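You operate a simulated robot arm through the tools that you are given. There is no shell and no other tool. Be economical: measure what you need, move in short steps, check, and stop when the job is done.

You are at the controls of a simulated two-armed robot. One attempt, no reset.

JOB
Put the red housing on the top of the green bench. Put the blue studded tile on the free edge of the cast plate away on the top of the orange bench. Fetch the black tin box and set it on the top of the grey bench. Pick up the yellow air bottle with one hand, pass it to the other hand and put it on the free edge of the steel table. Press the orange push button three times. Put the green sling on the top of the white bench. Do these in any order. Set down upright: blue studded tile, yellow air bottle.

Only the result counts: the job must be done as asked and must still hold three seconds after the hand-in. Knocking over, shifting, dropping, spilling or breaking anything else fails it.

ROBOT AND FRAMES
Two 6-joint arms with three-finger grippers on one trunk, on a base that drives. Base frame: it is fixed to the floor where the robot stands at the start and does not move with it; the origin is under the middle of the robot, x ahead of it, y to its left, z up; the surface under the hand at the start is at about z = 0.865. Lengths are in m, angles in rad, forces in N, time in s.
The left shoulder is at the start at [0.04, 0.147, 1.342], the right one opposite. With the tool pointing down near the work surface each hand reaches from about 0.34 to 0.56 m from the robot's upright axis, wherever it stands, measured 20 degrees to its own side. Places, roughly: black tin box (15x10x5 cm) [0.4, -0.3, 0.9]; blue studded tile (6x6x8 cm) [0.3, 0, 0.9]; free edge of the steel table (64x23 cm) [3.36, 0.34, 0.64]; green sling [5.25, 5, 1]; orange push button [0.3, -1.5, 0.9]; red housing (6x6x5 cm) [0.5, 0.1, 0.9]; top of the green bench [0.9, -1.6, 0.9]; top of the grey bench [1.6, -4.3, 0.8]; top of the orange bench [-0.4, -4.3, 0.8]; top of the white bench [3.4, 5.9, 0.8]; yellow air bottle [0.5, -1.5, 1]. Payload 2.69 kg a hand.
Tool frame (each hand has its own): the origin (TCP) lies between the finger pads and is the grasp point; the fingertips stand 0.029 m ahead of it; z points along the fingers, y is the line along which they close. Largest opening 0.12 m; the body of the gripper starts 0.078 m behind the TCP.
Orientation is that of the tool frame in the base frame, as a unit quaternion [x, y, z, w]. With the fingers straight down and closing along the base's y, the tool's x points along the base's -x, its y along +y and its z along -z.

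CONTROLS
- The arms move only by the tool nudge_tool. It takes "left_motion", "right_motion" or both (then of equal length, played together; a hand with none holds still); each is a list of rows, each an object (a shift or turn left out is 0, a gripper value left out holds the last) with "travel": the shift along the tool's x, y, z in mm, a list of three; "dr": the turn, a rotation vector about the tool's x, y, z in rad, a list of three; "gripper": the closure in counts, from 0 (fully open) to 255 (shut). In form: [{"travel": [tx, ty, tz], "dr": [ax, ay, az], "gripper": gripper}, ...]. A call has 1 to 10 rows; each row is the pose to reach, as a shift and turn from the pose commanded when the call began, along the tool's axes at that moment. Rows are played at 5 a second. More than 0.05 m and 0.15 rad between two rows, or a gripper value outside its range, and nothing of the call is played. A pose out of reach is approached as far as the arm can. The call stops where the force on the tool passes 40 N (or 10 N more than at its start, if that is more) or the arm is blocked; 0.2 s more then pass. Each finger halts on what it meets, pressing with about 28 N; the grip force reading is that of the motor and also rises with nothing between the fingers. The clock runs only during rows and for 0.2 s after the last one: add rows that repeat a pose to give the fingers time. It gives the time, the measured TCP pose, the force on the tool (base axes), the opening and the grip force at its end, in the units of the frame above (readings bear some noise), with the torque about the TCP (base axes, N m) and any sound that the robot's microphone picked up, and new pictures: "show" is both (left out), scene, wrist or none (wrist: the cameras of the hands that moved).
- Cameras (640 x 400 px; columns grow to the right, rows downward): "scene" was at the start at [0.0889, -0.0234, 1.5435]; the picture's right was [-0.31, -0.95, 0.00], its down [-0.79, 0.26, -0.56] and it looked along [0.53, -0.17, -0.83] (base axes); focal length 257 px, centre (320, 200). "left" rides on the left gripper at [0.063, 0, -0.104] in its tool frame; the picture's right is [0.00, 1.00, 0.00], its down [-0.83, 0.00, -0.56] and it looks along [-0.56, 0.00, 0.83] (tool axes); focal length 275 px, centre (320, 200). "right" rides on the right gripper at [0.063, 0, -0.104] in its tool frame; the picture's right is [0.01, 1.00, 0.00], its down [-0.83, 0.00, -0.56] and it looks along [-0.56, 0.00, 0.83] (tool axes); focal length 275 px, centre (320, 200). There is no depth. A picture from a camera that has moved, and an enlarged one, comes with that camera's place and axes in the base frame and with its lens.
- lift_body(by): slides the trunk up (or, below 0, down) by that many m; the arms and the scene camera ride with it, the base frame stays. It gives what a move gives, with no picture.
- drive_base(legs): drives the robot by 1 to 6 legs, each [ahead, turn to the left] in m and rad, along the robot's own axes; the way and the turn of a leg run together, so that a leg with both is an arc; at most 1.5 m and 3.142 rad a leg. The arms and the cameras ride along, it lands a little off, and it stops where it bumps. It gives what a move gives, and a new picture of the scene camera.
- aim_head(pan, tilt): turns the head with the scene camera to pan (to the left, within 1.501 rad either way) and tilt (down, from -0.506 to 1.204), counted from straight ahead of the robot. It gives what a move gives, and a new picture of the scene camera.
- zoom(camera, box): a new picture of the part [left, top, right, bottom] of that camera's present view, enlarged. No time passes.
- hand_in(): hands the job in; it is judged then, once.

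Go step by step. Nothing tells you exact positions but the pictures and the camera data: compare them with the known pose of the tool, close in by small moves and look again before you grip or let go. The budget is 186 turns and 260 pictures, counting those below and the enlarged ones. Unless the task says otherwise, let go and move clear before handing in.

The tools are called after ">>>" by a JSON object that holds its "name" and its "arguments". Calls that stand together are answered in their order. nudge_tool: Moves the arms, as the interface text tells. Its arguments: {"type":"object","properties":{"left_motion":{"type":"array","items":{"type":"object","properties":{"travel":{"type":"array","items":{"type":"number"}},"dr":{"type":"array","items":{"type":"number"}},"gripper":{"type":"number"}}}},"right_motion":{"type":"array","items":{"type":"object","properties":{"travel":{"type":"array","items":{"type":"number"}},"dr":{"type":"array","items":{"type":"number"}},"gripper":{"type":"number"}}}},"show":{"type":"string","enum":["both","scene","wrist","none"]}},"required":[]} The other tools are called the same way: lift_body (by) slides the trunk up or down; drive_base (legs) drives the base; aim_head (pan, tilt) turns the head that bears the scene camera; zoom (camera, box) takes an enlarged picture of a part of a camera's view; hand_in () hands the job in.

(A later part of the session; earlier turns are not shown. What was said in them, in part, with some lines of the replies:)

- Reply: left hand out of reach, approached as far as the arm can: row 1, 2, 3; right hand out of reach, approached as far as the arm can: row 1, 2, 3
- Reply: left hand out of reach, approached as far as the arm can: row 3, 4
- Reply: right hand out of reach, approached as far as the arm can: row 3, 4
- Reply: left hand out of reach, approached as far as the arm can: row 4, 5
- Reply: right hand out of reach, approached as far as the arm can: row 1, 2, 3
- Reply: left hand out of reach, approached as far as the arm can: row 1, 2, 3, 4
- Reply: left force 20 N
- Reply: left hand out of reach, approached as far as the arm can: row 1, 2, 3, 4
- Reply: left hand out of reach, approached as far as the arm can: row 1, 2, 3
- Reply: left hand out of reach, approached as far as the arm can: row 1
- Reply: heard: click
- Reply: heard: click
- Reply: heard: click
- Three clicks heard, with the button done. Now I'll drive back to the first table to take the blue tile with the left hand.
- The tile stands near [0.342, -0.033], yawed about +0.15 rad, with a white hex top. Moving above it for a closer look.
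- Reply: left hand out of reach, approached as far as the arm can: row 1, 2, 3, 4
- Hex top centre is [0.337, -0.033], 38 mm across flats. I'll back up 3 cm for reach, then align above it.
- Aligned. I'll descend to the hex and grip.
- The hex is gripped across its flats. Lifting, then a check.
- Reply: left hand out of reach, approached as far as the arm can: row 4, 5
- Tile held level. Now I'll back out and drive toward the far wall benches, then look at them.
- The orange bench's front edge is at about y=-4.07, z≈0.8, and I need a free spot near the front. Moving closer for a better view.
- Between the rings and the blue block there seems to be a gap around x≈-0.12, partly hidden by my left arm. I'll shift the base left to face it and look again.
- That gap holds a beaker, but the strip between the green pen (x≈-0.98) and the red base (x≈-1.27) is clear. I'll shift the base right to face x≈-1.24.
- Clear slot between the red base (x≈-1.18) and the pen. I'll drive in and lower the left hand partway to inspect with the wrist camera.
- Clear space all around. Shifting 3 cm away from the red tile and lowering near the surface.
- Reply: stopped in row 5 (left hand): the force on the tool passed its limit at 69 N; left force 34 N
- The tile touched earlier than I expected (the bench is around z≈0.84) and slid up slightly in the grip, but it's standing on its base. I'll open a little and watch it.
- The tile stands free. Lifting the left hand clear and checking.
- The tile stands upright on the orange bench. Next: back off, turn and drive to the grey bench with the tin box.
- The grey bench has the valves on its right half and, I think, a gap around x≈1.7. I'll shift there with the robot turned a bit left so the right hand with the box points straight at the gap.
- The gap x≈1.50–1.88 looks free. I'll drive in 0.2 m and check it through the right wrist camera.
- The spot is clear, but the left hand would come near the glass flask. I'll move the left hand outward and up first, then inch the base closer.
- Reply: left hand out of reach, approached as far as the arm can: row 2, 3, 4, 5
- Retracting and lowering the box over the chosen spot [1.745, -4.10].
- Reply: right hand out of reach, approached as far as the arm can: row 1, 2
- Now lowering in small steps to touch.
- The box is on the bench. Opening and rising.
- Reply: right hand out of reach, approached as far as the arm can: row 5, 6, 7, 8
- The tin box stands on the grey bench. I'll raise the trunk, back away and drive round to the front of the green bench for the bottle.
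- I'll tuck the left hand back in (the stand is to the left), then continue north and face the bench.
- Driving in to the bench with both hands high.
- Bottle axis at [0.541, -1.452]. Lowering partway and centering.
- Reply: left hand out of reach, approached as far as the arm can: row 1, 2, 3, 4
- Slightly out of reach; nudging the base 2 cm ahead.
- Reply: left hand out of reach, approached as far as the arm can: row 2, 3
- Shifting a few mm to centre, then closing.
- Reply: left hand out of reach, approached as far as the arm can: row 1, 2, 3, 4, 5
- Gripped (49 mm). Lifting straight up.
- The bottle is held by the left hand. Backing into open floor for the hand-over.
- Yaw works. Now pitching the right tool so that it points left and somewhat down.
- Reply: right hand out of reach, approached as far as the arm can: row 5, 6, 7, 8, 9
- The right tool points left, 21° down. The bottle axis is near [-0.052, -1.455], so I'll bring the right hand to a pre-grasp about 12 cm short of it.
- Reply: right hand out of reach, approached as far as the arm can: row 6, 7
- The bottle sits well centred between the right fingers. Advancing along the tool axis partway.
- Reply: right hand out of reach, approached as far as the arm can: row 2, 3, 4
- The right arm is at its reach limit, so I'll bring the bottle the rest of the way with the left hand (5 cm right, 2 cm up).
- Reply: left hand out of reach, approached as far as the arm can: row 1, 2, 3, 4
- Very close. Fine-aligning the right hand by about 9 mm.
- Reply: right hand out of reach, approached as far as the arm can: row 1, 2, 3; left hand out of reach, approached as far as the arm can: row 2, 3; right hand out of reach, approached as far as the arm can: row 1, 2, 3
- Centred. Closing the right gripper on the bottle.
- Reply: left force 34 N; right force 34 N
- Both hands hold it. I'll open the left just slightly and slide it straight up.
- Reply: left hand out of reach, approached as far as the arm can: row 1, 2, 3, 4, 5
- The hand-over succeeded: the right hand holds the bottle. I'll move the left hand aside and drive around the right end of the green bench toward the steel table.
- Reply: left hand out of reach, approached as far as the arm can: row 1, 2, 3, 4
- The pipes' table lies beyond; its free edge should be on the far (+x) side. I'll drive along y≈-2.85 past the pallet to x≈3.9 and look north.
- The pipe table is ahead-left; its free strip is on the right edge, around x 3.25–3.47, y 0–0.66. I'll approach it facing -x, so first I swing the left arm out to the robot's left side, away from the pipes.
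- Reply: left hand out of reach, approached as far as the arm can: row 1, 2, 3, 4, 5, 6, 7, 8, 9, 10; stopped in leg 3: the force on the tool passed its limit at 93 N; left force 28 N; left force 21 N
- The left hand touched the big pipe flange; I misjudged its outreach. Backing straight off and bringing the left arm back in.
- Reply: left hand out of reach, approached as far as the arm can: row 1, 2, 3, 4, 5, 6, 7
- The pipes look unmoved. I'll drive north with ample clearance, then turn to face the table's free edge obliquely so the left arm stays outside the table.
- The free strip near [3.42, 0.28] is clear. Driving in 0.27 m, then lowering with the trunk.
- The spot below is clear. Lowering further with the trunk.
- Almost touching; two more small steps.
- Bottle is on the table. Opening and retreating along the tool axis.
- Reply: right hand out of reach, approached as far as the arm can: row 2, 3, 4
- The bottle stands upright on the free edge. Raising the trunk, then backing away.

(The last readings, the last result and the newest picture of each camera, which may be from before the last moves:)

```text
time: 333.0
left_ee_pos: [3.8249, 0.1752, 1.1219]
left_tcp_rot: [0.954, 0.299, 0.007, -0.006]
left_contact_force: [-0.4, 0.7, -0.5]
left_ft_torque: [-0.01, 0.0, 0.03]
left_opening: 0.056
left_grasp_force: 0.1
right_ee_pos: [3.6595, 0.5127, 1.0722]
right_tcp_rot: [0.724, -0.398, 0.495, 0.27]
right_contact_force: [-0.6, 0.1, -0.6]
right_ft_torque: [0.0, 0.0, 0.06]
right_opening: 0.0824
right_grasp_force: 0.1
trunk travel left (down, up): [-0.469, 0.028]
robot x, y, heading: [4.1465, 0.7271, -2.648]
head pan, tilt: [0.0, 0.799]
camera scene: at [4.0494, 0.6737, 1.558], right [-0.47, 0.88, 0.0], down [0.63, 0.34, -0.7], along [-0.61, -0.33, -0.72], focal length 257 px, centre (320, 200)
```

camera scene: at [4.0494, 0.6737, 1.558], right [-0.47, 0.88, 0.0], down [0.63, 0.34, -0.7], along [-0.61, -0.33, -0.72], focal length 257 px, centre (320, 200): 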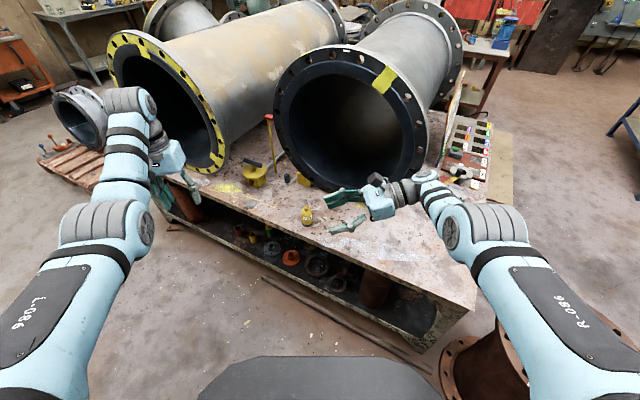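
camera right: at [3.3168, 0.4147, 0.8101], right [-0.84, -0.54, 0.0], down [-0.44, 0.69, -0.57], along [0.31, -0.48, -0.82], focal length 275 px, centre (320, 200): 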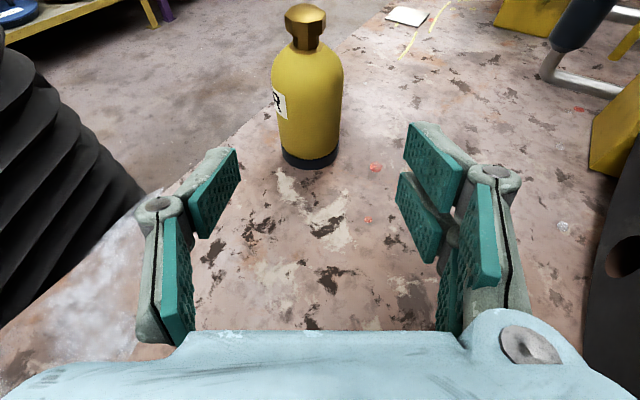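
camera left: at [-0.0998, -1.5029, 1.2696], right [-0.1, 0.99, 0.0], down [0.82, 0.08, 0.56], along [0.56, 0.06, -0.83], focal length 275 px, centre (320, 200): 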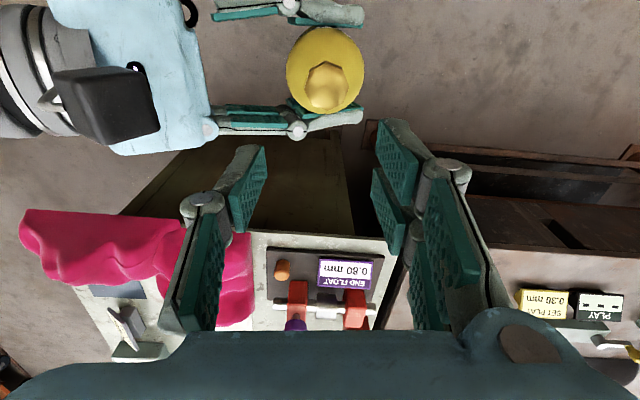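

Now restoring the right hand to tool-down, while away from everything.

>>> {"name": "nudge_tool", "arguments": {"right_motion": [{"travel": [0, 0, -10], "dr": [0, -0.15, 0]}, {"travel": [0, 0, -20], "dr": [0, -0.3, 0]}, {"travel": [0, 0, -30], "dr": [0, -0.45, 0]}, {"travel": [0, 0, -40], "dr": [0, -0.6, 0]}, {"travel": [0, 0, -60], "dr": [0, -0.75, 0]}, {"travel": [0, 0, -80], "dr": [0, -0.9, 0]}, {"travel": [0, 0, -100], "dr": [0, -1.05, 0]}, {"travel": [0, 0, -130], "dr": [0, -1.2, 0]}, {"travel": [0, 0, -160], "dr": [0, -1.2, 0]}, {"travel": [0, 0, -190], "dr": [0, -1.2, 0]}], "show": "none"}}

>>> {"name": "nudge_tool", "arguments": {"right_motion": [{"dr": [0, 0, -0.15]}, {"dr": [0, 0, -0.3]}, {"dr": [0, 0, -0.45]}, {"dr": [0, 0, -0.6]}, {"dr": [0, 0, -0.75]}, {"dr": [0, 0, -0.9]}, {"dr": [0, 0, -1.05]}, {"dr": [0, 0, -1.2]}, {"dr": [0, 0, -1.35]}, {"dr": [0, 0, -1.5]}], "show": "scene"}}

```text
time: 335.2
left_ee_pos: [3.8264, 0.1769, 1.1243]
left_tcp_rot: [0.954, 0.298, 0.007, -0.006]
left_contact_force: [0.6, -0.3, 0.4]
left_ft_torque: [-0.03, -0.02, 0.03]
left_opening: 0.0561
left_grasp_force: 0.0
right_ee_pos: [3.531, 0.6485, 1.1404]
right_tcp_rot: [0.877, -0.48, 0.001, -0.001]
right_contact_force: [-0.7, 0.9, 0.0]
right_ft_torque: [-0.06, -0.03, 0.01]
right_opening: 0.0825
right_grasp_force: 0.0
right hand out of reach, approached as far as the arm can: row 1, 2, 3, 4, 5, 6, 7, 8, 9, 10
trunk travel left (down, up): [-0.469, 0.028]
robot x, y, heading: [4.1397, 0.7253, -2.652]
head pan, tilt: [0.0, 0.799]
```

```text
time: 337.4
left_ee_pos: [3.8269, 0.1757, 1.1252]
left_tcp_rot: [0.954, 0.299, 0.006, -0.007]
left_contact_force: [-0.2, 0.2, 0.0]
left_ft_torque: [0.0, 0.01, 0.02]
left_opening: 0.0561
left_grasp_force: 0.0
right_ee_pos: [3.5332, 0.6466, 1.1442]
right_tcp_rot: [0.969, 0.248, 0.002, 0.001]
right_contact_force: [0.1, 0.2, -0.5]
right_ft_torque: [-0.02, -0.01, 0.02]
right_opening: 0.0824
right_grasp_force: 0.1
trunk travel left (down, up): [-0.469, 0.028]
robot x, y, heading: [4.1416, 0.7223, -2.652]
head pan, tilt: [0.0, 0.799]
camera scene: at [4.0528, 0.6755, 1.5583], right [-0.47, 0.88, 0.0], down [0.63, 0.34, -0.7], along [-0.61, -0.33, -0.72], focal length 257 px, centre (320, 200)
```

scene: 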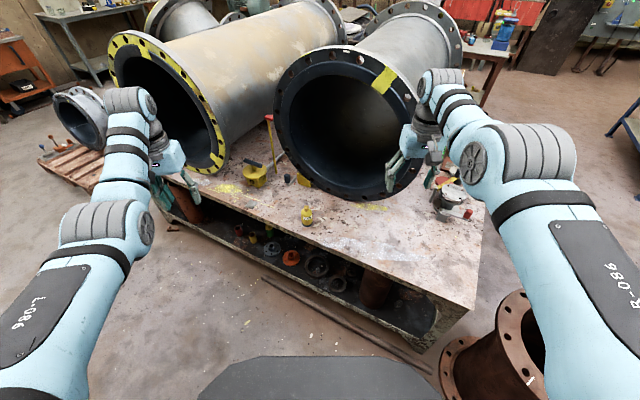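

Turning north to look for the sling and the white bench.

>>> {"name": "drive_base", "arguments": {"legs": [[-0.1, 0], [0, -2.06], [1.2, 0]]}}

>>> {"name": "aim_head", "arguments": {"pan": -0.1, "tilt": 0.3}}

```text
time: 349.0
left_ee_pos: [3.9214, 2.4798, 1.1247]
left_tcp_rot: [0.742, -0.671, 0.008, 0.001]
left_contact_force: [-0.8, 0.1, 0.4]
left_ft_torque: [-0.01, 0.02, 0.02]
left_opening: 0.0559
left_grasp_force: 0.0
right_ee_pos: [4.4737, 2.5072, 1.1448]
right_tcp_rot: [-0.704, 0.71, 0.0, -0.001]
right_contact_force: [-0.5, -0.2, 0.5]
right_ft_torque: [0.0, 0.02, -0.01]
right_opening: 0.0824
right_grasp_force: 0.1
trunk travel left (down, up): [-0.469, 0.028]
robot x, y, heading: [4.2489, 1.9414, 1.559]
head pan, tilt: [0.0, 0.799]
camera scene: at [4.2506, 2.0379, 1.5584], right [1.0, -0.01, 0.0], down [-0.01, -0.72, -0.7], along [0.01, 0.7, -0.72], focal length 257 px, centre (320, 200)
```

scene: 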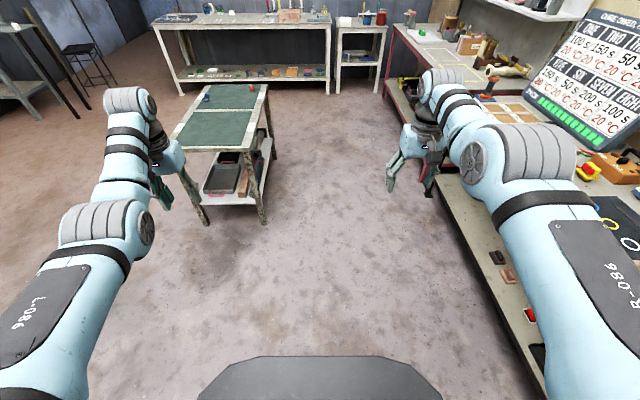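

```text
time: 349.9
left_ee_pos: [3.9209, 2.4815, 1.1236]
left_tcp_rot: [0.741, -0.671, 0.009, 0.002]
left_contact_force: [-0.4, 0.4, -0.6]
left_ft_torque: [-0.02, 0.0, 0.05]
left_opening: 0.0562
left_grasp_force: 0.0
right_ee_pos: [4.4738, 2.5103, 1.1445]
right_tcp_rot: [-0.704, 0.71, -0.001, -0.001]
right_contact_force: [0.8, 0.2, 0.6]
right_ft_torque: [-0.01, -0.01, 0.01]
right_opening: 0.0826
right_grasp_force: 0.1
trunk travel left (down, up): [-0.469, 0.028]
robot x, y, heading: [4.2502, 1.938, 1.553]
head pan, tilt: [-0.099, 0.3]
camera scene: at [4.26, 2.0517, 1.6025], right [0.99, -0.11, 0.0], down [-0.03, -0.3, -0.95], along [0.11, 0.95, -0.3], focal length 257 px, centre (320, 200)
```

scene: 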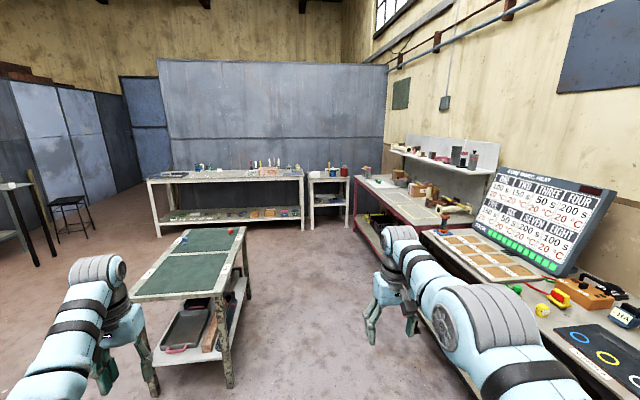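

The green sling appears at the far end of the pink-framed bench. Zooming in on it.

>>> {"name": "zoom", "arguments": {"camera": "scene", "box": [300, 130, 500, 255]}}

>>> {"name": "zoom", "arguments": {"camera": "scene", "box": [130, 130, 370, 280]}}

```text
3.20 times, centred on (400, 192) of scene
camera zoom: at [4.26, 2.0517, 1.6025], right [0.99, -0.11, 0.0], down [-0.03, -0.3, -0.95], along [0.11, 0.95, -0.3], focal length 821 px, centre (64, 224)
```

zoom: 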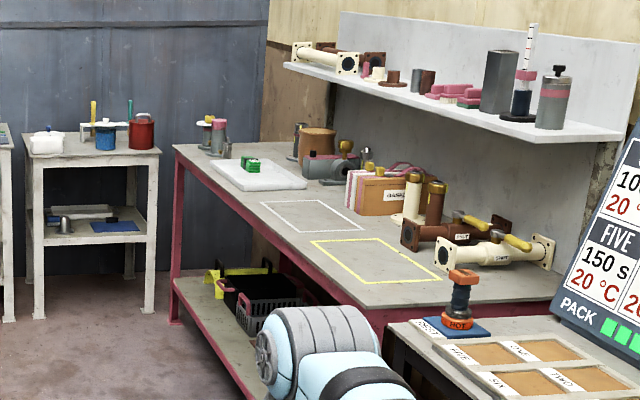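

```text
2.67 times, centred on (250, 205) of scene
camera zoom: at [4.26, 2.0517, 1.6025], right [0.99, -0.11, 0.0], down [-0.03, -0.3, -0.95], along [0.11, 0.95, -0.3], focal length 684 px, centre (507, 187)
```

zoom: 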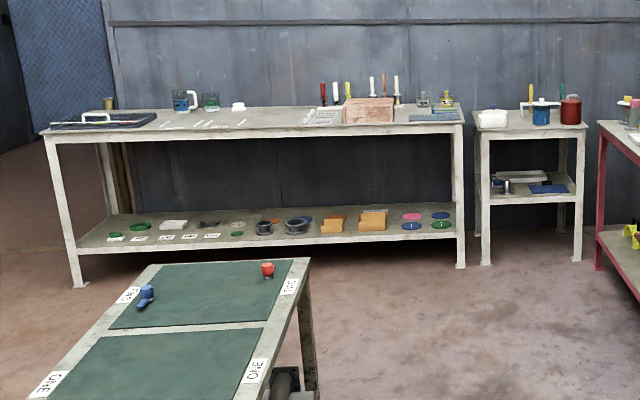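

The sling is a small green folded stack on a white pad at about [5.26, 4.87]. I'll bring the left hand in a bit and drive up there.

>>> {"name": "nudge_tool", "arguments": {"left_motion": [{"travel": [-10, -40, 0], "gripper": 40}, {"travel": [-10, -80, 0], "gripper": 0}, {"travel": [-10, -120, 0], "gripper": 0}], "show": "none"}}

>>> {"name": "drive_base", "arguments": {"legs": [[0, -0.055], [1.4, 0], [1.4, 0], [0, -1.5]]}}

>>> {"name": "aim_head", "arguments": {"pan": 0.1, "tilt": 0.7}}

```text
time: 350.8
left_ee_pos: [4.0396, 2.5012, 1.125]
left_tcp_rot: [0.741, -0.671, 0.008, 0.003]
left_contact_force: [-0.4, 0.1, 0.4]
left_ft_torque: [-0.02, 0.0, 0.01]
left_opening: 0.1203
left_grasp_force: 0.0
right_ee_pos: [4.4764, 2.509, 1.1441]
right_tcp_rot: [-0.704, 0.71, -0.001, -0.001]
right_contact_force: [1.0, 0.0, 0.4]
right_ft_torque: [0.01, 0.03, 0.01]
right_opening: 0.0824
right_grasp_force: 0.1
trunk travel left (down, up): [-0.469, 0.028]
robot x, y, heading: [4.2466, 1.9404, 1.559]
head pan, tilt: [-0.099, 0.3]
```

```text
time: 368.5
left_ee_pos: [4.9488, 4.9952, 1.1239]
left_tcp_rot: [-0.072, 0.997, -0.004, -0.007]
left_contact_force: [0.0, -0.8, 0.2]
left_ft_torque: [0.01, -0.05, -0.02]
left_opening: 0.1198
left_grasp_force: 0.0
right_ee_pos: [4.9758, 4.5603, 1.1434]
right_tcp_rot: [-0.018, 1.0, 0.0, -0.002]
right_contact_force: [0.4, -0.3, 1.0]
right_ft_torque: [-0.01, 0.0, -0.02]
right_opening: 0.0823
right_grasp_force: 0.0
trunk travel left (down, up): [-0.469, 0.028]
robot x, y, heading: [4.3962, 4.7575, 0.028]
head pan, tilt: [-0.099, 0.3]
camera scene: at [4.5112, 4.7527, 1.6026], right [-0.07, -1.0, 0.0], down [-0.3, 0.02, -0.96], along [0.95, -0.06, -0.3], focal length 257 px, centre (320, 200)
```

scene: 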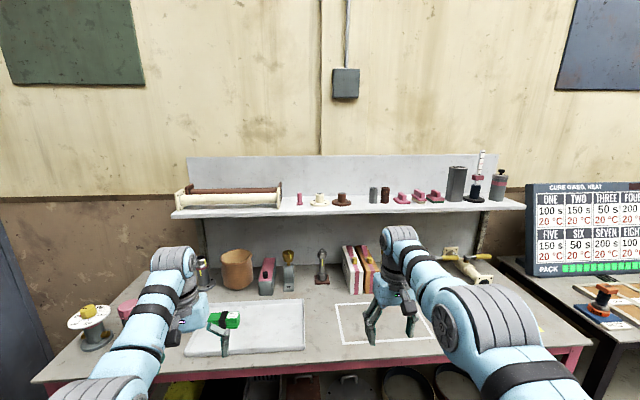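

```text
time: 369.3
left_ee_pos: [4.9473, 4.9941, 1.1252]
left_tcp_rot: [-0.073, 0.997, -0.005, -0.007]
left_contact_force: [0.5, 0.1, -0.9]
left_ft_torque: [0.04, -0.02, 0.02]
left_opening: 0.12
left_grasp_force: 0.1
right_ee_pos: [4.975, 4.5584, 1.143]
right_tcp_rot: [-0.019, 1.0, 0.0, -0.002]
right_contact_force: [0.6, 0.2, -0.6]
right_ft_torque: [0.0, -0.02, 0.02]
right_opening: 0.0824
right_grasp_force: 0.0
trunk travel left (down, up): [-0.469, 0.028]
robot x, y, heading: [4.3947, 4.7593, 0.032]
head pan, tilt: [0.099, 0.7]
camera scene: at [4.5023, 4.7694, 1.5666], right [0.13, -0.99, 0.0], down [-0.64, -0.08, -0.77], along [0.76, 0.1, -0.64], focal length 257 px, centre (320, 200)
```

scene: 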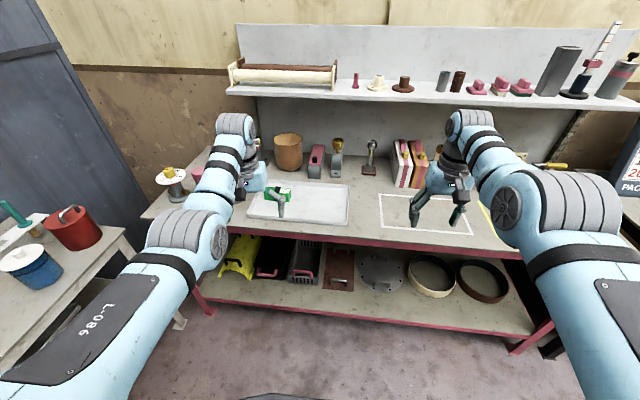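

Sling centre about [5.31, 5.05]. Steering the base so the left hand comes above it.

>>> {"name": "drive_base", "arguments": {"legs": [[0, 0.3], [0.4, 0], [0, -0.33]]}}

>>> {"name": "nudge_tool", "arguments": {"left_motion": [{"travel": [10, 0, 20]}, {"travel": [20, 0, 40]}, {"travel": [20, 0, 40]}], "show": "wrist"}}

```text
time: 373.8
left_ee_pos: [5.3312, 5.1058, 1.124]
left_tcp_rot: [-0.057, 0.998, -0.005, -0.007]
left_contact_force: [0.3, -0.6, 0.4]
left_ft_torque: [-0.04, 0.03, 0.05]
left_opening: 0.1199
left_grasp_force: 0.1
right_ee_pos: [5.3445, 4.6708, 1.144]
right_tcp_rot: [-0.003, 1.0, -0.001, -0.003]
right_contact_force: [0.3, -0.9, 0.2]
right_ft_torque: [0.0, 0.02, 0.03]
right_opening: 0.0826
right_grasp_force: 0.1
trunk travel left (down, up): [-0.469, 0.028]
robot x, y, heading: [4.7726, 4.8856, -0.002]
head pan, tilt: [0.099, 0.7]
camera scene: at [4.8798, 4.8957, 1.5664], right [0.1, -0.99, 0.0], down [-0.64, -0.07, -0.76], along [0.76, 0.08, -0.65], focal length 257 px, centre (320, 200)
```

scene: 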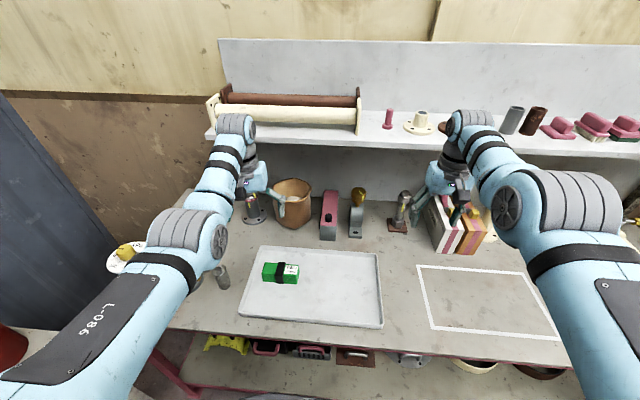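

```text
time: 374.6
left_ee_pos: [5.3113, 5.1017, 1.0855]
left_tcp_rot: [-0.057, 0.998, -0.005, -0.008]
left_contact_force: [-0.3, -0.6, 0.6]
left_ft_torque: [0.0, -0.02, 0.0]
left_opening: 0.12
left_grasp_force: 0.0
right_ee_pos: [5.3456, 4.6694, 1.1432]
right_tcp_rot: [-0.001, 1.0, 0.0, -0.003]
right_contact_force: [-1.2, 0.5, 0.0]
right_ft_torque: [0.03, -0.02, 0.02]
right_opening: 0.0821
right_grasp_force: 0.0
trunk travel left (down, up): [-0.469, 0.028]
robot x, y, heading: [4.7749, 4.8887, 0.001]
head pan, tilt: [0.099, 0.7]
camera left: at [5.251, 5.0961, 1.1908], right [-0.11, 0.99, -0.01], down [0.83, 0.1, 0.54], along [0.54, 0.05, -0.84], focal length 275 px, centre (320, 200)
```

left: 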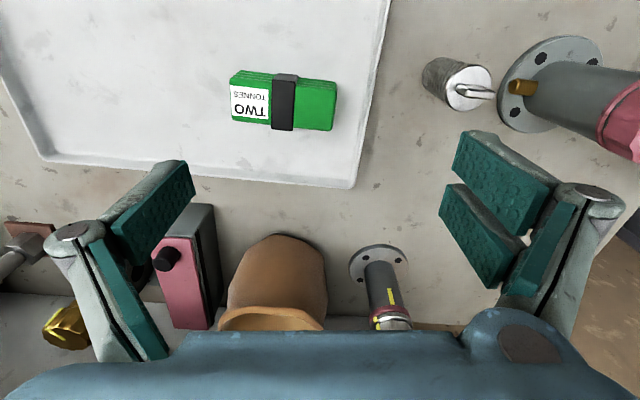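

The sling is a 11×5 cm stack lying along y at [5.326, 5.062]. I'll turn the left gripper 90° to grip across its short side, with partial opening.

>>> {"name": "nudge_tool", "arguments": {"left_motion": [{"dr": [0, 0, -0.15], "gripper": 60}, {"dr": [0, 0, -0.3], "gripper": 75}, {"dr": [0, 0, -0.45]}, {"dr": [0, 0, -0.6]}, {"dr": [0, 0, -0.75]}, {"dr": [0, 0, -0.9]}, {"dr": [0, 0, -1.05]}, {"dr": [0, 0, -1.2]}, {"dr": [0, 0, -1.35]}, {"dr": [0, 0, -1.43]}], "show": "wrist"}}

```text
time: 376.8
left_ee_pos: [5.3119, 5.1029, 1.0845]
left_tcp_rot: [-0.698, 0.716, 0.001, -0.009]
left_contact_force: [0.4, -0.4, -0.1]
left_ft_torque: [-0.01, 0.02, -0.01]
left_opening: 0.0848
left_grasp_force: 0.1
right_ee_pos: [5.3452, 4.6686, 1.1439]
right_tcp_rot: [-0.002, 1.0, 0.0, -0.002]
right_contact_force: [0.2, 0.9, -1.0]
right_ft_torque: [-0.03, -0.02, 0.0]
right_opening: 0.0825
right_grasp_force: 0.0
trunk travel left (down, up): [-0.469, 0.028]
robot x, y, heading: [4.7717, 4.8856, -0.001]
head pan, tilt: [0.099, 0.7]
camera left: at [5.3116, 5.0402, 1.1901], right [-1.0, 0.03, 0.01], down [0.03, 0.84, 0.55], along [0.0, 0.55, -0.84], focal length 275 px, centre (320, 200)
```

left: 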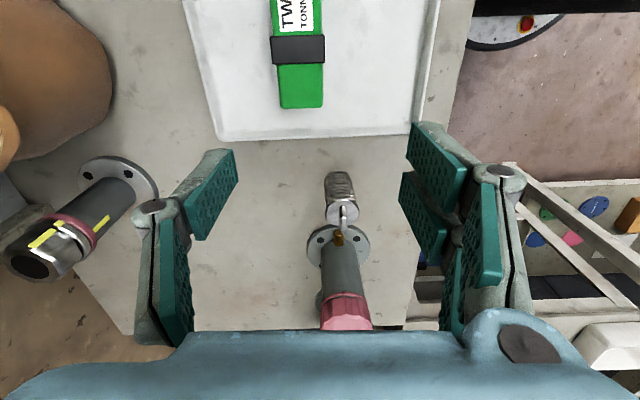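

Sling centre confirmed at [5.328, 5.064]. Moving above and partly down.

>>> {"name": "nudge_tool", "arguments": {"left_motion": [{"travel": [20, -8, 0]}, {"travel": [39, -16, 20]}, {"travel": [39, -16, 60]}, {"travel": [39, -16, 110]}, {"travel": [39, -16, 110]}], "show": "wrist"}}

```text
time: 378.0
left_ee_pos: [5.3209, 5.0617, 0.9746]
left_tcp_rot: [-0.697, 0.717, 0.001, -0.008]
left_contact_force: [-0.1, -0.3, 0.8]
left_ft_torque: [0.0, 0.01, 0.02]
left_opening: 0.0845
left_grasp_force: 0.1
left hand out of reach, approached as far as the arm can: row 4, 5
right_ee_pos: [5.3443, 4.6684, 1.1434]
right_tcp_rot: [-0.003, 1.0, 0.0, -0.002]
right_contact_force: [-0.1, -0.9, 1.0]
right_ft_torque: [0.03, 0.01, -0.01]
right_opening: 0.0827
right_grasp_force: 0.1
trunk travel left (down, up): [-0.469, 0.028]
robot x, y, heading: [4.7705, 4.8848, 0.006]
head pan, tilt: [0.099, 0.7]
camera left: at [5.322, 4.9995, 1.0816], right [-1.0, 0.03, 0.01], down [0.03, 0.84, 0.55], along [0.01, 0.55, -0.84], focal length 275 px, centre (320, 200)
```

left: 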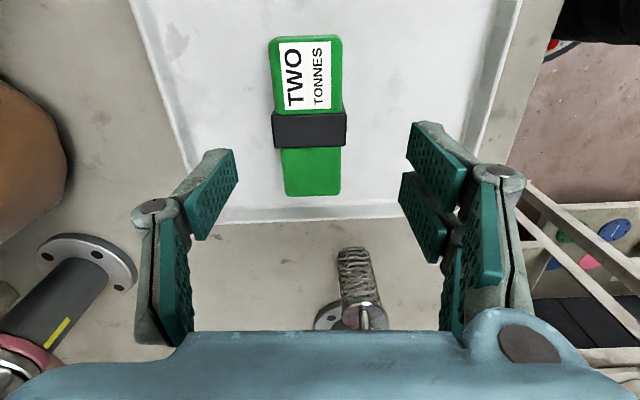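

Arm is at its reach; I'll inch the base forward 5 cm and re-centre.

>>> {"name": "drive_base", "arguments": {"legs": [[0.05, 0]]}}

>>> {"name": "nudge_tool", "arguments": {"left_motion": [{"travel": [2, 20, 0]}, {"travel": [3, 38, 10]}, {"travel": [3, 38, 35]}, {"travel": [3, 38, 35]}], "show": "wrist"}}

```text
time: 378.9
left_ee_pos: [5.3745, 5.0605, 0.9761]
left_tcp_rot: [-0.697, 0.717, 0.001, -0.008]
left_contact_force: [-0.9, -0.2, -1.5]
left_ft_torque: [0.02, -0.1, 0.05]
left_opening: 0.0847
left_grasp_force: 0.1
right_ee_pos: [5.3992, 4.6692, 1.1509]
right_tcp_rot: [-0.002, 1.0, -0.001, 0.008]
right_contact_force: [-2.4, 0.1, -2.1]
right_ft_torque: [-0.05, -0.26, 0.01]
right_opening: 0.0824
right_grasp_force: 0.1
trunk travel left (down, up): [-0.469, 0.028]
robot x, y, heading: [4.8207, 4.8874, -0.001]
head pan, tilt: [0.099, 0.7]
camera scene: at [4.9325, 4.894, 1.5661], right [0.1, -1.0, 0.0], down [-0.64, -0.06, -0.76], along [0.76, 0.08, -0.65], focal length 257 px, centre (320, 200)
```

scene: 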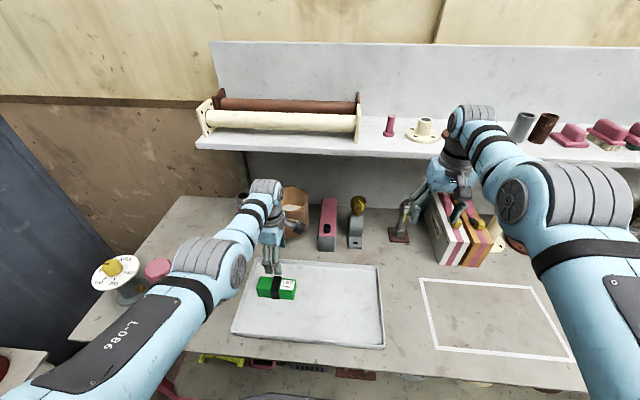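

```text
time: 379.9
left_ee_pos: [5.3323, 5.0604, 0.9418]
left_tcp_rot: [-0.697, 0.717, -0.001, -0.006]
left_contact_force: [0.6, -1.2, 0.1]
left_ft_torque: [-0.02, -0.01, 0.01]
left_opening: 0.0847
left_grasp_force: 0.1
right_ee_pos: [5.3977, 4.6678, 1.1525]
right_tcp_rot: [-0.003, 1.0, -0.002, 0.01]
right_contact_force: [-0.3, 0.3, 0.0]
right_ft_torque: [-0.02, 0.0, -0.03]
right_opening: 0.0825
right_grasp_force: 0.1
trunk travel left (down, up): [-0.469, 0.028]
robot x, y, heading: [4.8212, 4.8878, 0.008]
head pan, tilt: [0.099, 0.7]
camera left: at [5.331, 4.9977, 1.048], right [-1.0, 0.03, 0.01], down [0.03, 0.84, 0.55], along [0.01, 0.55, -0.84], focal length 275 px, centre (320, 200)
```

left: 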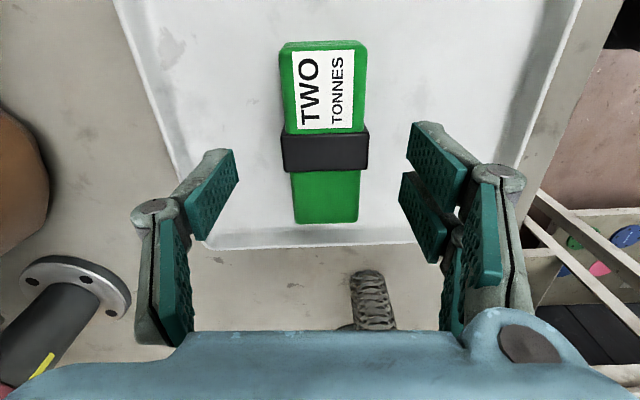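

The right hand's pose shifted slightly, so it may be touching something. I'll check it before going on.

>>> {"name": "zoom", "arguments": {"camera": "scene", "box": [380, 80, 580, 205]}}

>>> {"name": "zoom", "arguments": {"camera": "right", "box": [0, 0, 640, 400]}}

```text
3.20 times, centred on (480, 142) of scene
camera zoom: at [4.9273, 4.8939, 1.5666], right [0.1, -1.0, 0.0], down [-0.64, -0.06, -0.77], along [0.76, 0.08, -0.64], focal length 821 px, centre (-192, 384)
```

zoom: 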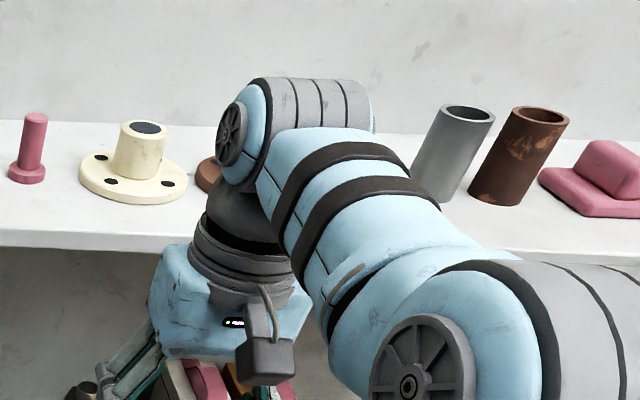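

```text
1.00 times, centred on (320, 200) of right (not enlarged: the box is as wide or as high as the picture)
camera zoom: at [5.3318, 4.6675, 1.2572], right [-0.01, 1.0, 0.0], down [0.82, 0.01, 0.57], along [0.57, 0.0, -0.82], focal length 275 px, centre (320, 200)
```

zoom: 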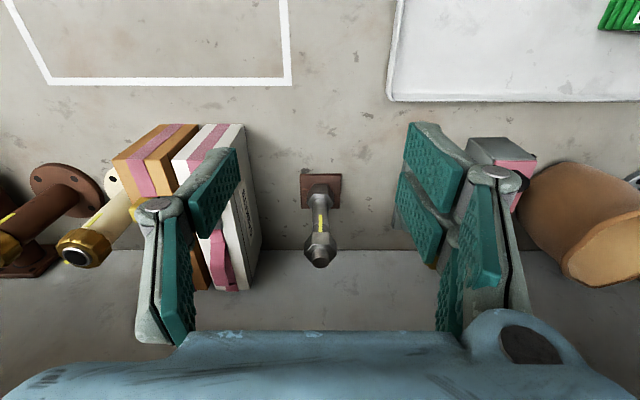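

The right wrist is very near the shelf edge. Retracting the right hand toward the robot.

>>> {"name": "nudge_tool", "arguments": {"right_motion": [{"travel": [15, 0, 2]}, {"travel": [30, 0, 8]}, {"travel": [50, 0, 20]}, {"travel": [70, 0, 45]}, {"travel": [80, 0, 60]}, {"travel": [80, 0, 60]}], "show": "scene"}}

```text
time: 381.3
left_ee_pos: [5.3323, 5.0604, 0.9418]
left_tcp_rot: [-0.697, 0.717, -0.002, -0.007]
left_contact_force: [-0.2, 0.3, -0.2]
left_ft_torque: [-0.01, -0.02, -0.01]
left_opening: 0.0846
left_grasp_force: 0.0
right_ee_pos: [5.3986, 4.6671, 1.0926]
right_tcp_rot: [-0.002, 1.0, -0.001, 0.007]
right_contact_force: [0.4, -0.6, 0.4]
right_ft_torque: [0.01, -0.01, 0.0]
right_opening: 0.0826
right_grasp_force: 0.2
right hand out of reach, approached as far as the arm can: row 1, 2, 3, 4, 5, 6
trunk travel left (down, up): [-0.469, 0.028]
robot x, y, heading: [4.824, 4.8886, 0.003]
head pan, tilt: [0.099, 0.7]
camera scene: at [4.9287, 4.894, 1.5665], right [0.1, -1.0, 0.0], down [-0.64, -0.06, -0.76], along [0.76, 0.08, -0.64], focal length 257 px, centre (320, 200)
```

scene: 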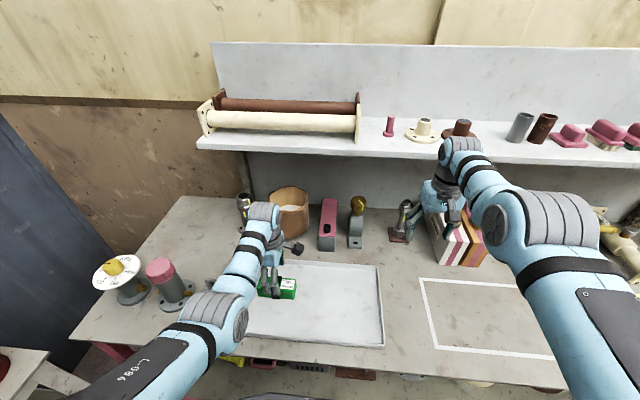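

>>> {"name": "nudge_tool", "arguments": {"right_motion": [{"travel": [25, 0, 0]}, {"travel": [50, 0, 0]}, {"travel": [70, 0, 0]}, {"travel": [70, 0, 0]}], "show": "wrist"}}

```text
time: 382.3
left_ee_pos: [5.3322, 5.0596, 0.9423]
left_tcp_rot: [-0.697, 0.717, 0.0, -0.007]
left_contact_force: [0.0, 0.1, 0.2]
left_ft_torque: [0.0, -0.03, -0.02]
left_opening: 0.0849
left_grasp_force: 0.1
right_ee_pos: [5.3982, 4.6709, 1.0876]
right_tcp_rot: [-0.002, 1.0, -0.001, 0.008]
right_contact_force: [-0.5, 0.1, 0.2]
right_ft_torque: [-0.01, -0.01, -0.03]
right_opening: 0.0823
right_grasp_force: 0.0
right hand out of reach, approached as far as the arm can: row 1, 2, 3, 4
trunk travel left (down, up): [-0.469, 0.028]
robot x, y, heading: [4.8212, 4.8845, -0.002]
head pan, tilt: [0.099, 0.7]
camera right: at [5.3334, 4.6686, 1.1909], right [-0.01, 1.0, 0.0], down [0.82, 0.01, 0.57], along [0.57, 0.0, -0.82], focal length 275 px, centre (320, 200)
```

right: 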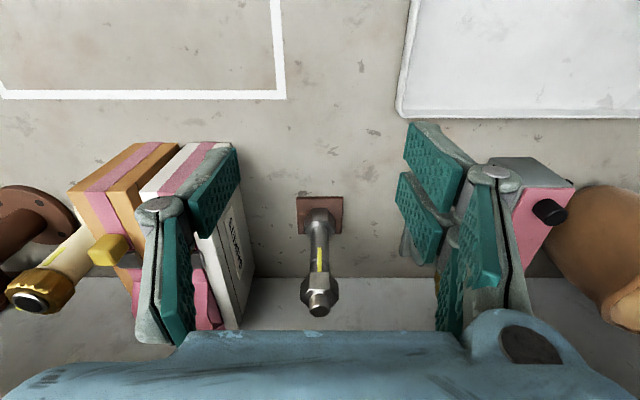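

The right hand is free of contact. Now lowering the left hand around the sling.

>>> {"name": "nudge_tool", "arguments": {"left_motion": [{"travel": [5, 4, 12]}, {"travel": [5, 4, 24]}, {"travel": [5, 4, 32]}, {"travel": [5, 4, 36]}], "show": "wrist"}}

```text
time: 383.3
left_ee_pos: [5.3297, 5.0542, 0.9071]
left_tcp_rot: [-0.697, 0.717, -0.001, -0.007]
left_contact_force: [0.8, 0.4, -0.1]
left_ft_torque: [0.0, -0.01, 0.01]
left_opening: 0.0845
left_grasp_force: 0.0
right_ee_pos: [5.3986, 4.6686, 1.0873]
right_tcp_rot: [-0.003, 1.0, 0.0, 0.007]
right_contact_force: [-0.5, -0.3, -0.6]
right_ft_torque: [0.05, -0.01, -0.02]
right_opening: 0.0823
right_grasp_force: 0.1
trunk travel left (down, up): [-0.469, 0.028]
robot x, y, heading: [4.8215, 4.8868, 0.008]
head pan, tilt: [0.099, 0.7]
camera left: at [5.3291, 4.9917, 1.0123], right [-1.0, 0.03, 0.01], down [0.03, 0.84, 0.55], along [0.01, 0.55, -0.84], focal length 275 px, centre (320, 200)
```

left: 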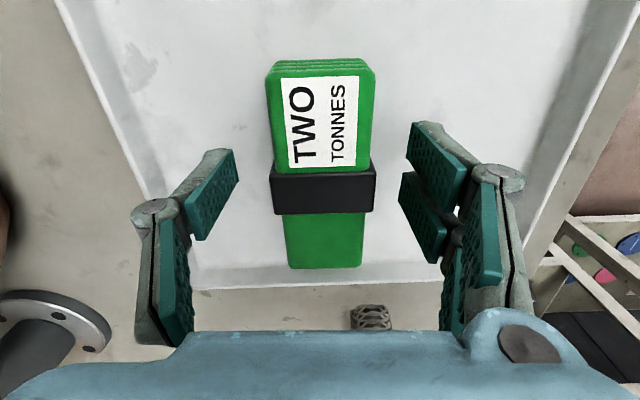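

>>> {"name": "nudge_tool", "arguments": {"left_motion": [{"travel": [0, 0, 3]}, {"travel": [0, 0, 6]}, {"travel": [0, 0, 6], "gripper": 130}, {"travel": [0, 0, 6], "gripper": 255}, {"travel": [0, 0, 6], "gripper": 255}, {"travel": [0, 0, 6], "gripper": 255}], "show": "wrist"}}

```text
time: 384.7
left_ee_pos: [5.3292, 5.0537, 0.9016]
left_tcp_rot: [-0.697, 0.717, -0.001, -0.006]
left_contact_force: [-0.2, -0.2, 1.3]
left_ft_torque: [0.0, -0.03, 0.01]
left_opening: 0.0495
left_grasp_force: 27.5
right_ee_pos: [5.3982, 4.6698, 1.0881]
right_tcp_rot: [-0.004, 1.0, 0.0, 0.007]
right_contact_force: [-0.9, -0.5, -0.6]
right_ft_torque: [0.01, 0.01, 0.01]
right_opening: 0.0824
right_grasp_force: 0.1
trunk travel left (down, up): [-0.469, 0.028]
robot x, y, heading: [4.8211, 4.8889, -0.003]
head pan, tilt: [0.099, 0.7]
camera left: at [5.3291, 4.9916, 1.0064], right [-1.0, 0.03, 0.01], down [0.03, 0.84, 0.55], along [0.01, 0.55, -0.84], focal length 275 px, centre (320, 200)
```

left: 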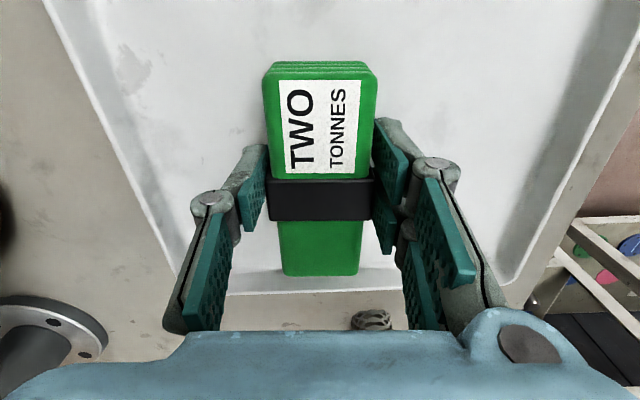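

Gripped at 50 mm. Lifting.

>>> {"name": "nudge_tool", "arguments": {"left_motion": [{"travel": [0, 0, -25]}, {"travel": [0, 0, -50]}, {"travel": [0, -10, -80]}, {"travel": [0, -20, -110]}, {"travel": [0, -30, -140]}, {"travel": [0, -30, -140]}], "show": "wrist"}}

```text
time: 386.1
left_ee_pos: [5.36, 5.0545, 1.0406]
left_tcp_rot: [-0.697, 0.717, 0.0, -0.007]
left_contact_force: [0.0, 0.1, -3.4]
left_ft_torque: [-0.02, 0.02, -0.02]
left_opening: 0.0496
left_grasp_force: 28.5
right_ee_pos: [5.3996, 4.669, 1.0879]
right_tcp_rot: [-0.002, 1.0, -0.001, 0.008]
right_contact_force: [0.1, 0.5, -0.3]
right_ft_torque: [0.01, 0.02, 0.02]
right_opening: 0.0828
right_grasp_force: 0.0
trunk travel left (down, up): [-0.469, 0.028]
robot x, y, heading: [4.8245, 4.8849, 0.003]
head pan, tilt: [0.099, 0.7]
camera left: at [5.3601, 4.9922, 1.1448], right [-1.0, 0.03, 0.01], down [0.03, 0.84, 0.55], along [0.01, 0.55, -0.84], focal length 275 px, centre (320, 200)
```

left: 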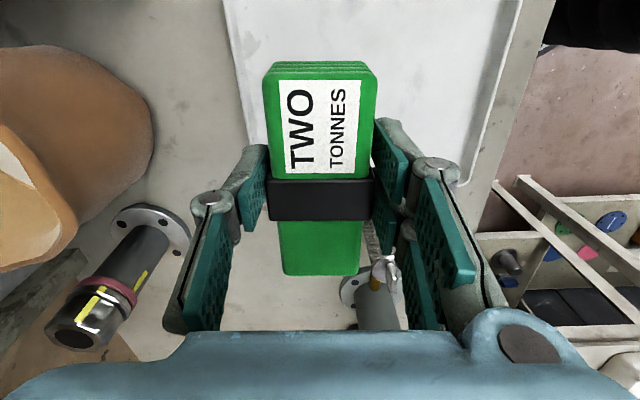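

The sling is held. I'll back away, turn around clear of the cart and drive in front of the white bench.

>>> {"name": "drive_base", "arguments": {"legs": [[-0.52, 0], [0, -3.14], [0.66, 0], [0, -1.571]]}}

>>> {"name": "aim_head", "arguments": {"pan": 0.0, "tilt": 0.65}}

```text
time: 403.8
left_ee_pos: [3.4898, 5.4535, 1.0391]
left_tcp_rot: [0.999, -0.039, 0.004, 0.005]
left_contact_force: [0.2, 0.3, -2.4]
left_ft_torque: [-0.02, -0.07, -0.01]
left_opening: 0.0497
left_grasp_force: 27.8
right_ee_pos: [3.876, 5.4721, 1.0872]
right_tcp_rot: [-0.691, 0.723, 0.005, 0.006]
right_contact_force: [0.4, -0.6, -0.5]
right_ft_torque: [-0.01, 0.02, -0.02]
right_opening: 0.0825
right_grasp_force: 0.0
trunk travel left (down, up): [-0.469, 0.028]
robot x, y, heading: [3.6275, 4.909, 1.521]
head pan, tilt: [0.099, 0.7]
camera scene: at [3.6285, 5.0129, 1.5665], right [1.0, 0.05, 0.0], down [0.03, -0.64, -0.76], along [-0.04, 0.76, -0.64], focal length 257 px, centre (320, 200)
```

scene: 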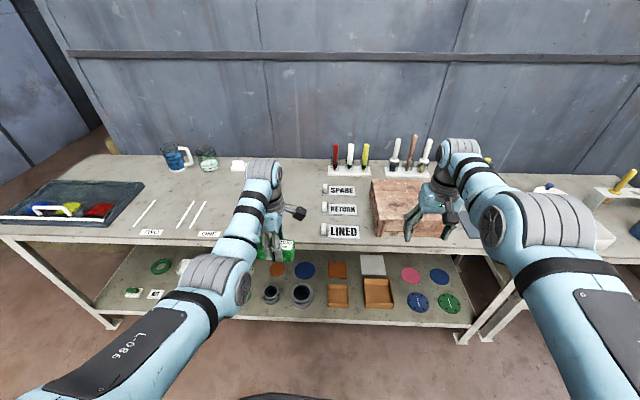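

```text
time: 404.4
left_ee_pos: [3.4899, 5.4548, 1.0387]
left_tcp_rot: [0.999, -0.039, 0.004, 0.005]
left_contact_force: [-0.2, -0.3, -1.8]
left_ft_torque: [0.01, 0.0, 0.0]
left_opening: 0.0496
left_grasp_force: 27.6
right_ee_pos: [3.8766, 5.4732, 1.0872]
right_tcp_rot: [-0.691, 0.723, 0.004, 0.005]
right_contact_force: [-0.3, -0.5, -0.3]
right_ft_torque: [0.01, -0.02, 0.02]
right_opening: 0.0819
right_grasp_force: 0.1
trunk travel left (down, up): [-0.469, 0.028]
robot x, y, heading: [3.632, 4.9111, 1.523]
head pan, tilt: [0.0, 0.649]
camera scene: at [3.6374, 5.0148, 1.5708], right [1.0, -0.05, 0.0], down [-0.03, -0.6, -0.8], along [0.04, 0.8, -0.61], focal length 257 px, centre (320, 200)
```

scene: 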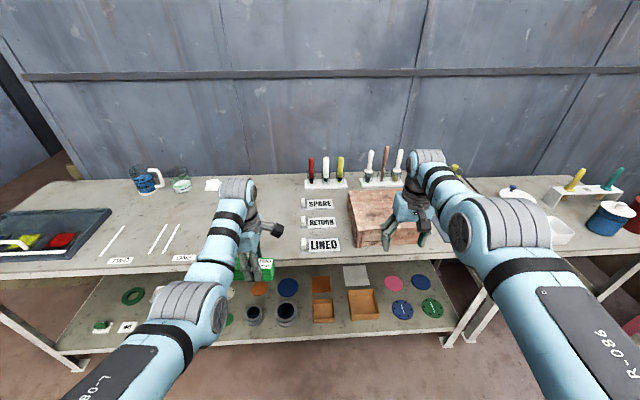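

A free area on the white bench lies around [3.44, 5.72], left of the tags. Driving in and bringing the left hand above it.

>>> {"name": "drive_base", "arguments": {"legs": [[0, 0.045], [0.33, 0]]}}

>>> {"name": "nudge_tool", "arguments": {"left_motion": [{"travel": [-10, 20, 20]}, {"travel": [-20, 40, 45]}, {"travel": [-20, 55, 75]}, {"travel": [-20, 55, 95]}, {"travel": [-20, 55, 95]}], "show": "both"}}

```text
time: 407.0
left_ee_pos: [3.4673, 5.7782, 1.0413]
left_tcp_rot: [1.0, -0.016, 0.005, 0.003]
left_contact_force: [-0.3, -0.3, -1.6]
left_ft_torque: [0.02, -0.03, -0.04]
left_opening: 0.0496
left_grasp_force: 27.3
right_ee_pos: [3.8527, 5.8122, 1.0887]
right_tcp_rot: [0.707, -0.707, -0.005, -0.006]
right_contact_force: [-0.3, -0.2, -0.6]
right_ft_torque: [0.05, -0.03, 0.01]
right_opening: 0.0822
right_grasp_force: 0.0
trunk travel left (down, up): [-0.469, 0.028]
robot x, y, heading: [3.6329, 5.2428, 1.563]
head pan, tilt: [0.0, 0.649]
camera scene: at [3.6342, 5.3439, 1.5711], right [1.0, 0.0, 0.0], down [0.0, -0.6, -0.8], along [0.0, 0.8, -0.6], focal length 257 px, centre (320, 200)
```

scene: 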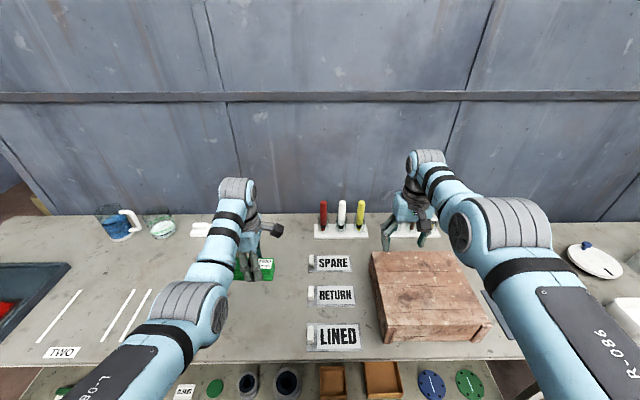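

```text
time: 408.2
left_ee_pos: [3.4471, 5.7238, 0.945]
left_tcp_rot: [1.0, -0.016, 0.005, 0.005]
left_contact_force: [0.2, 0.4, -3.5]
left_ft_torque: [-0.01, -0.02, -0.01]
left_opening: 0.0495
left_grasp_force: 27.3
right_ee_pos: [3.8531, 5.8149, 1.0865]
right_tcp_rot: [0.708, -0.706, -0.004, -0.005]
right_contact_force: [-0.4, 0.3, -0.3]
right_ft_torque: [0.0, 0.0, -0.02]
right_opening: 0.0823
right_grasp_force: 0.0
trunk travel left (down, up): [-0.469, 0.028]
robot x, y, heading: [3.6318, 5.2428, 1.562]
head pan, tilt: [0.0, 0.649]
camera scene: at [3.6342, 5.3476, 1.5708], right [1.0, 0.0, 0.0], down [0.0, -0.6, -0.8], along [0.0, 0.8, -0.6], focal length 257 px, centre (320, 200)
camera left: at [3.5101, 5.7226, 1.0494], right [-0.04, -1.0, 0.01], down [-0.84, 0.04, 0.55], along [-0.55, 0.01, -0.84], focal length 275 px, centre (320, 200)
```

scene: 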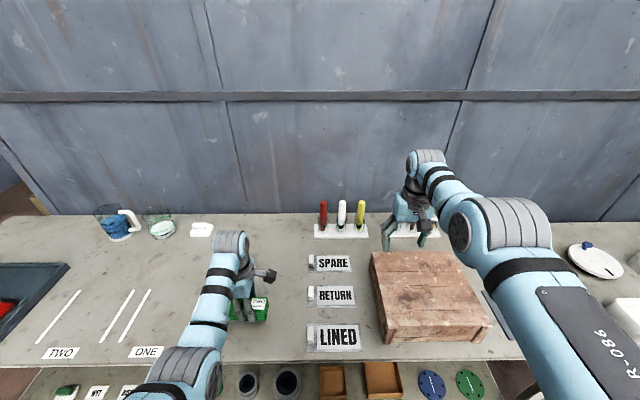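
left: 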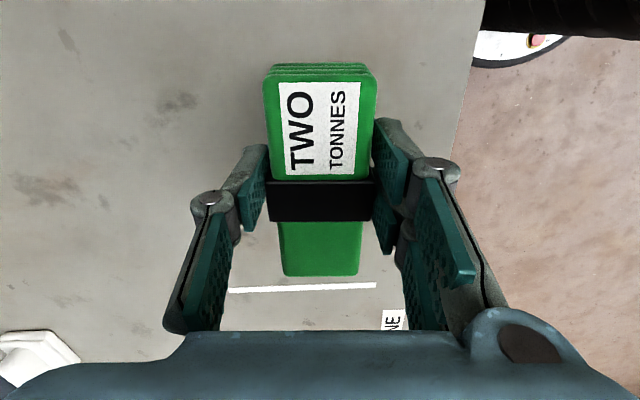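

Clear beneath. Lowering to just above the surface, then in small steps.

>>> {"name": "nudge_tool", "arguments": {"left_motion": [{"travel": [10, 0, 20]}, {"travel": [10, 0, 40]}, {"travel": [10, 0, 46]}, {"travel": [10, 0, 50]}, {"travel": [10, 0, 53]}], "show": "none"}}

```text
time: 409.4
left_ee_pos: [3.457, 5.7228, 0.8932]
left_tcp_rot: [1.0, -0.016, 0.004, 0.004]
left_contact_force: [-1.5, 1.9, 21.9]
left_ft_torque: [0.05, 0.04, 0.01]
left_opening: 0.0499
left_grasp_force: 28.2
right_ee_pos: [3.8519, 5.814, 1.0876]
right_tcp_rot: [0.708, -0.706, -0.005, -0.005]
right_contact_force: [0.1, 0.6, -1.0]
right_ft_torque: [0.0, 0.02, 0.0]
right_opening: 0.0822
right_grasp_force: 0.1
trunk travel left (down, up): [-0.469, 0.028]
robot x, y, heading: [3.6318, 5.2424, 1.566]
head pan, tilt: [0.0, 0.649]
```

Contact with the bench. Opening and lifting away.

>>> {"name": "nudge_tool", "arguments": {"left_motion": [{"gripper": 125}, {"gripper": 100}, {"gripper": 80}, {"travel": [0, 0, -30]}, {"travel": [0, 0, -60]}, {"travel": [0, 0, -100]}, {"travel": [0, -20, -140]}, {"travel": [0, -20, -140]}], "show": "both"}}

```text
time: 411.2
left_ee_pos: [3.4574, 5.7495, 1.0275]
left_tcp_rot: [1.0, -0.015, 0.006, 0.006]
left_contact_force: [0.5, -0.8, -0.3]
left_ft_torque: [-0.02, 0.02, 0.01]
left_opening: 0.0822
left_grasp_force: 0.0
left hand out of reach, approached as far as the arm can: row 7, 8
right_ee_pos: [3.8521, 5.815, 1.0865]
right_tcp_rot: [0.708, -0.707, -0.004, -0.005]
right_contact_force: [1.0, -0.1, 0.5]
right_ft_torque: [0.01, -0.02, 0.04]
right_opening: 0.0823
right_grasp_force: 0.1
trunk travel left (down, up): [-0.469, 0.028]
robot x, y, heading: [3.6313, 5.2413, 1.564]
head pan, tilt: [0.0, 0.649]
camera scene: at [3.6345, 5.3478, 1.5708], right [1.0, 0.0, 0.0], down [0.0, -0.6, -0.8], along [0.0, 0.8, -0.6], focal length 257 px, centre (320, 200)
camera left: at [3.5194, 5.7478, 1.1336], right [-0.04, -1.0, 0.01], down [-0.84, 0.04, 0.55], along [-0.55, 0.01, -0.84], focal length 275 px, centre (320, 200)
```

scene: 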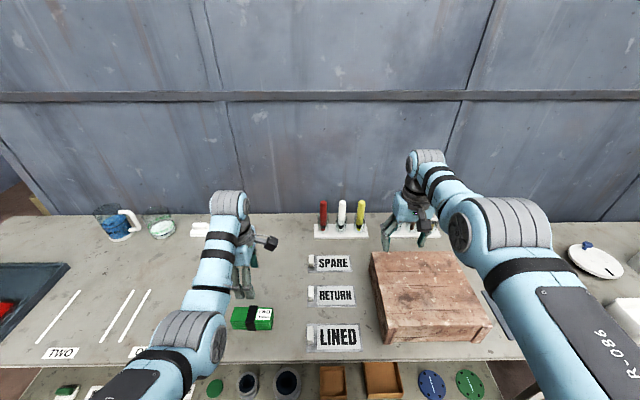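
left: 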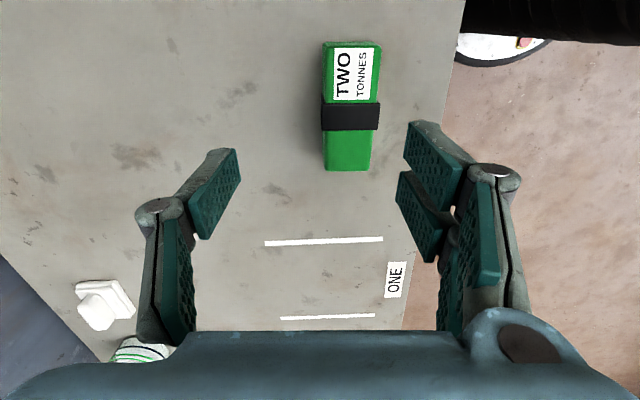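

The sling lies on the white bench. Backing clear, then I'll hand in.

>>> {"name": "drive_base", "arguments": {"legs": [[-0.4, 0]]}}

```text
time: 413.7
left_ee_pos: [3.4563, 5.3549, 1.0268]
left_tcp_rot: [1.0, -0.016, 0.005, 0.006]
left_contact_force: [-0.6, 0.2, -0.5]
left_ft_torque: [0.0, -0.01, -0.01]
left_opening: 0.0824
left_grasp_force: 0.1
right_ee_pos: [3.8513, 5.4209, 1.0862]
right_tcp_rot: [-0.707, 0.707, 0.003, 0.005]
right_contact_force: [0.5, 0.9, -0.5]
right_ft_torque: [-0.01, -0.01, 0.0]
right_opening: 0.0819
right_grasp_force: 0.1
trunk travel left (down, up): [-0.469, 0.028]
robot x, y, heading: [3.6338, 4.8434, 1.568]
head pan, tilt: [0.0, 0.649]
camera scene: at [3.6327, 4.9549, 1.5706], right [1.0, 0.0, 0.0], down [0.0, -0.61, -0.79], along [0.0, 0.79, -0.61], focal length 257 px, centre (320, 200)
```

scene: 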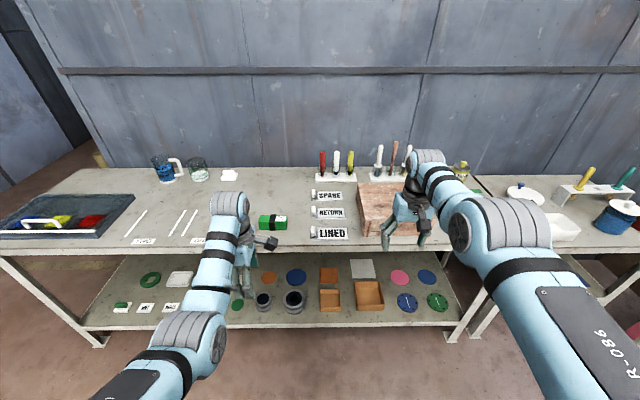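

All items are in place and both hands are clear, so I'm handing in.

>>> {"name": "hand_in", "arguments": {}}

```text
The job is handed in.
```

All six tasks are done and handed in. The red housing is on the green bench, the blue tile stands upright on the orange bench, and the tin box is on the grey bench. The air bottle was passed from left to right hand and stands upright on the steel table's free edge. The orange button was pressed three times, with three clicks heard, and the green sling is on the white bench.

Two contacts could count against the "nothing else shifted" rule:
- **Pipe flange:** on the way to the steel table my left hand hit the big flange hard (93 N). The pipes looked unmoved afterwards.
- **Shelf above the sling:** my right wrist came very close to the shelf edge and may have brushed it. Nothing on the shelf looked disturbed in the pictures.
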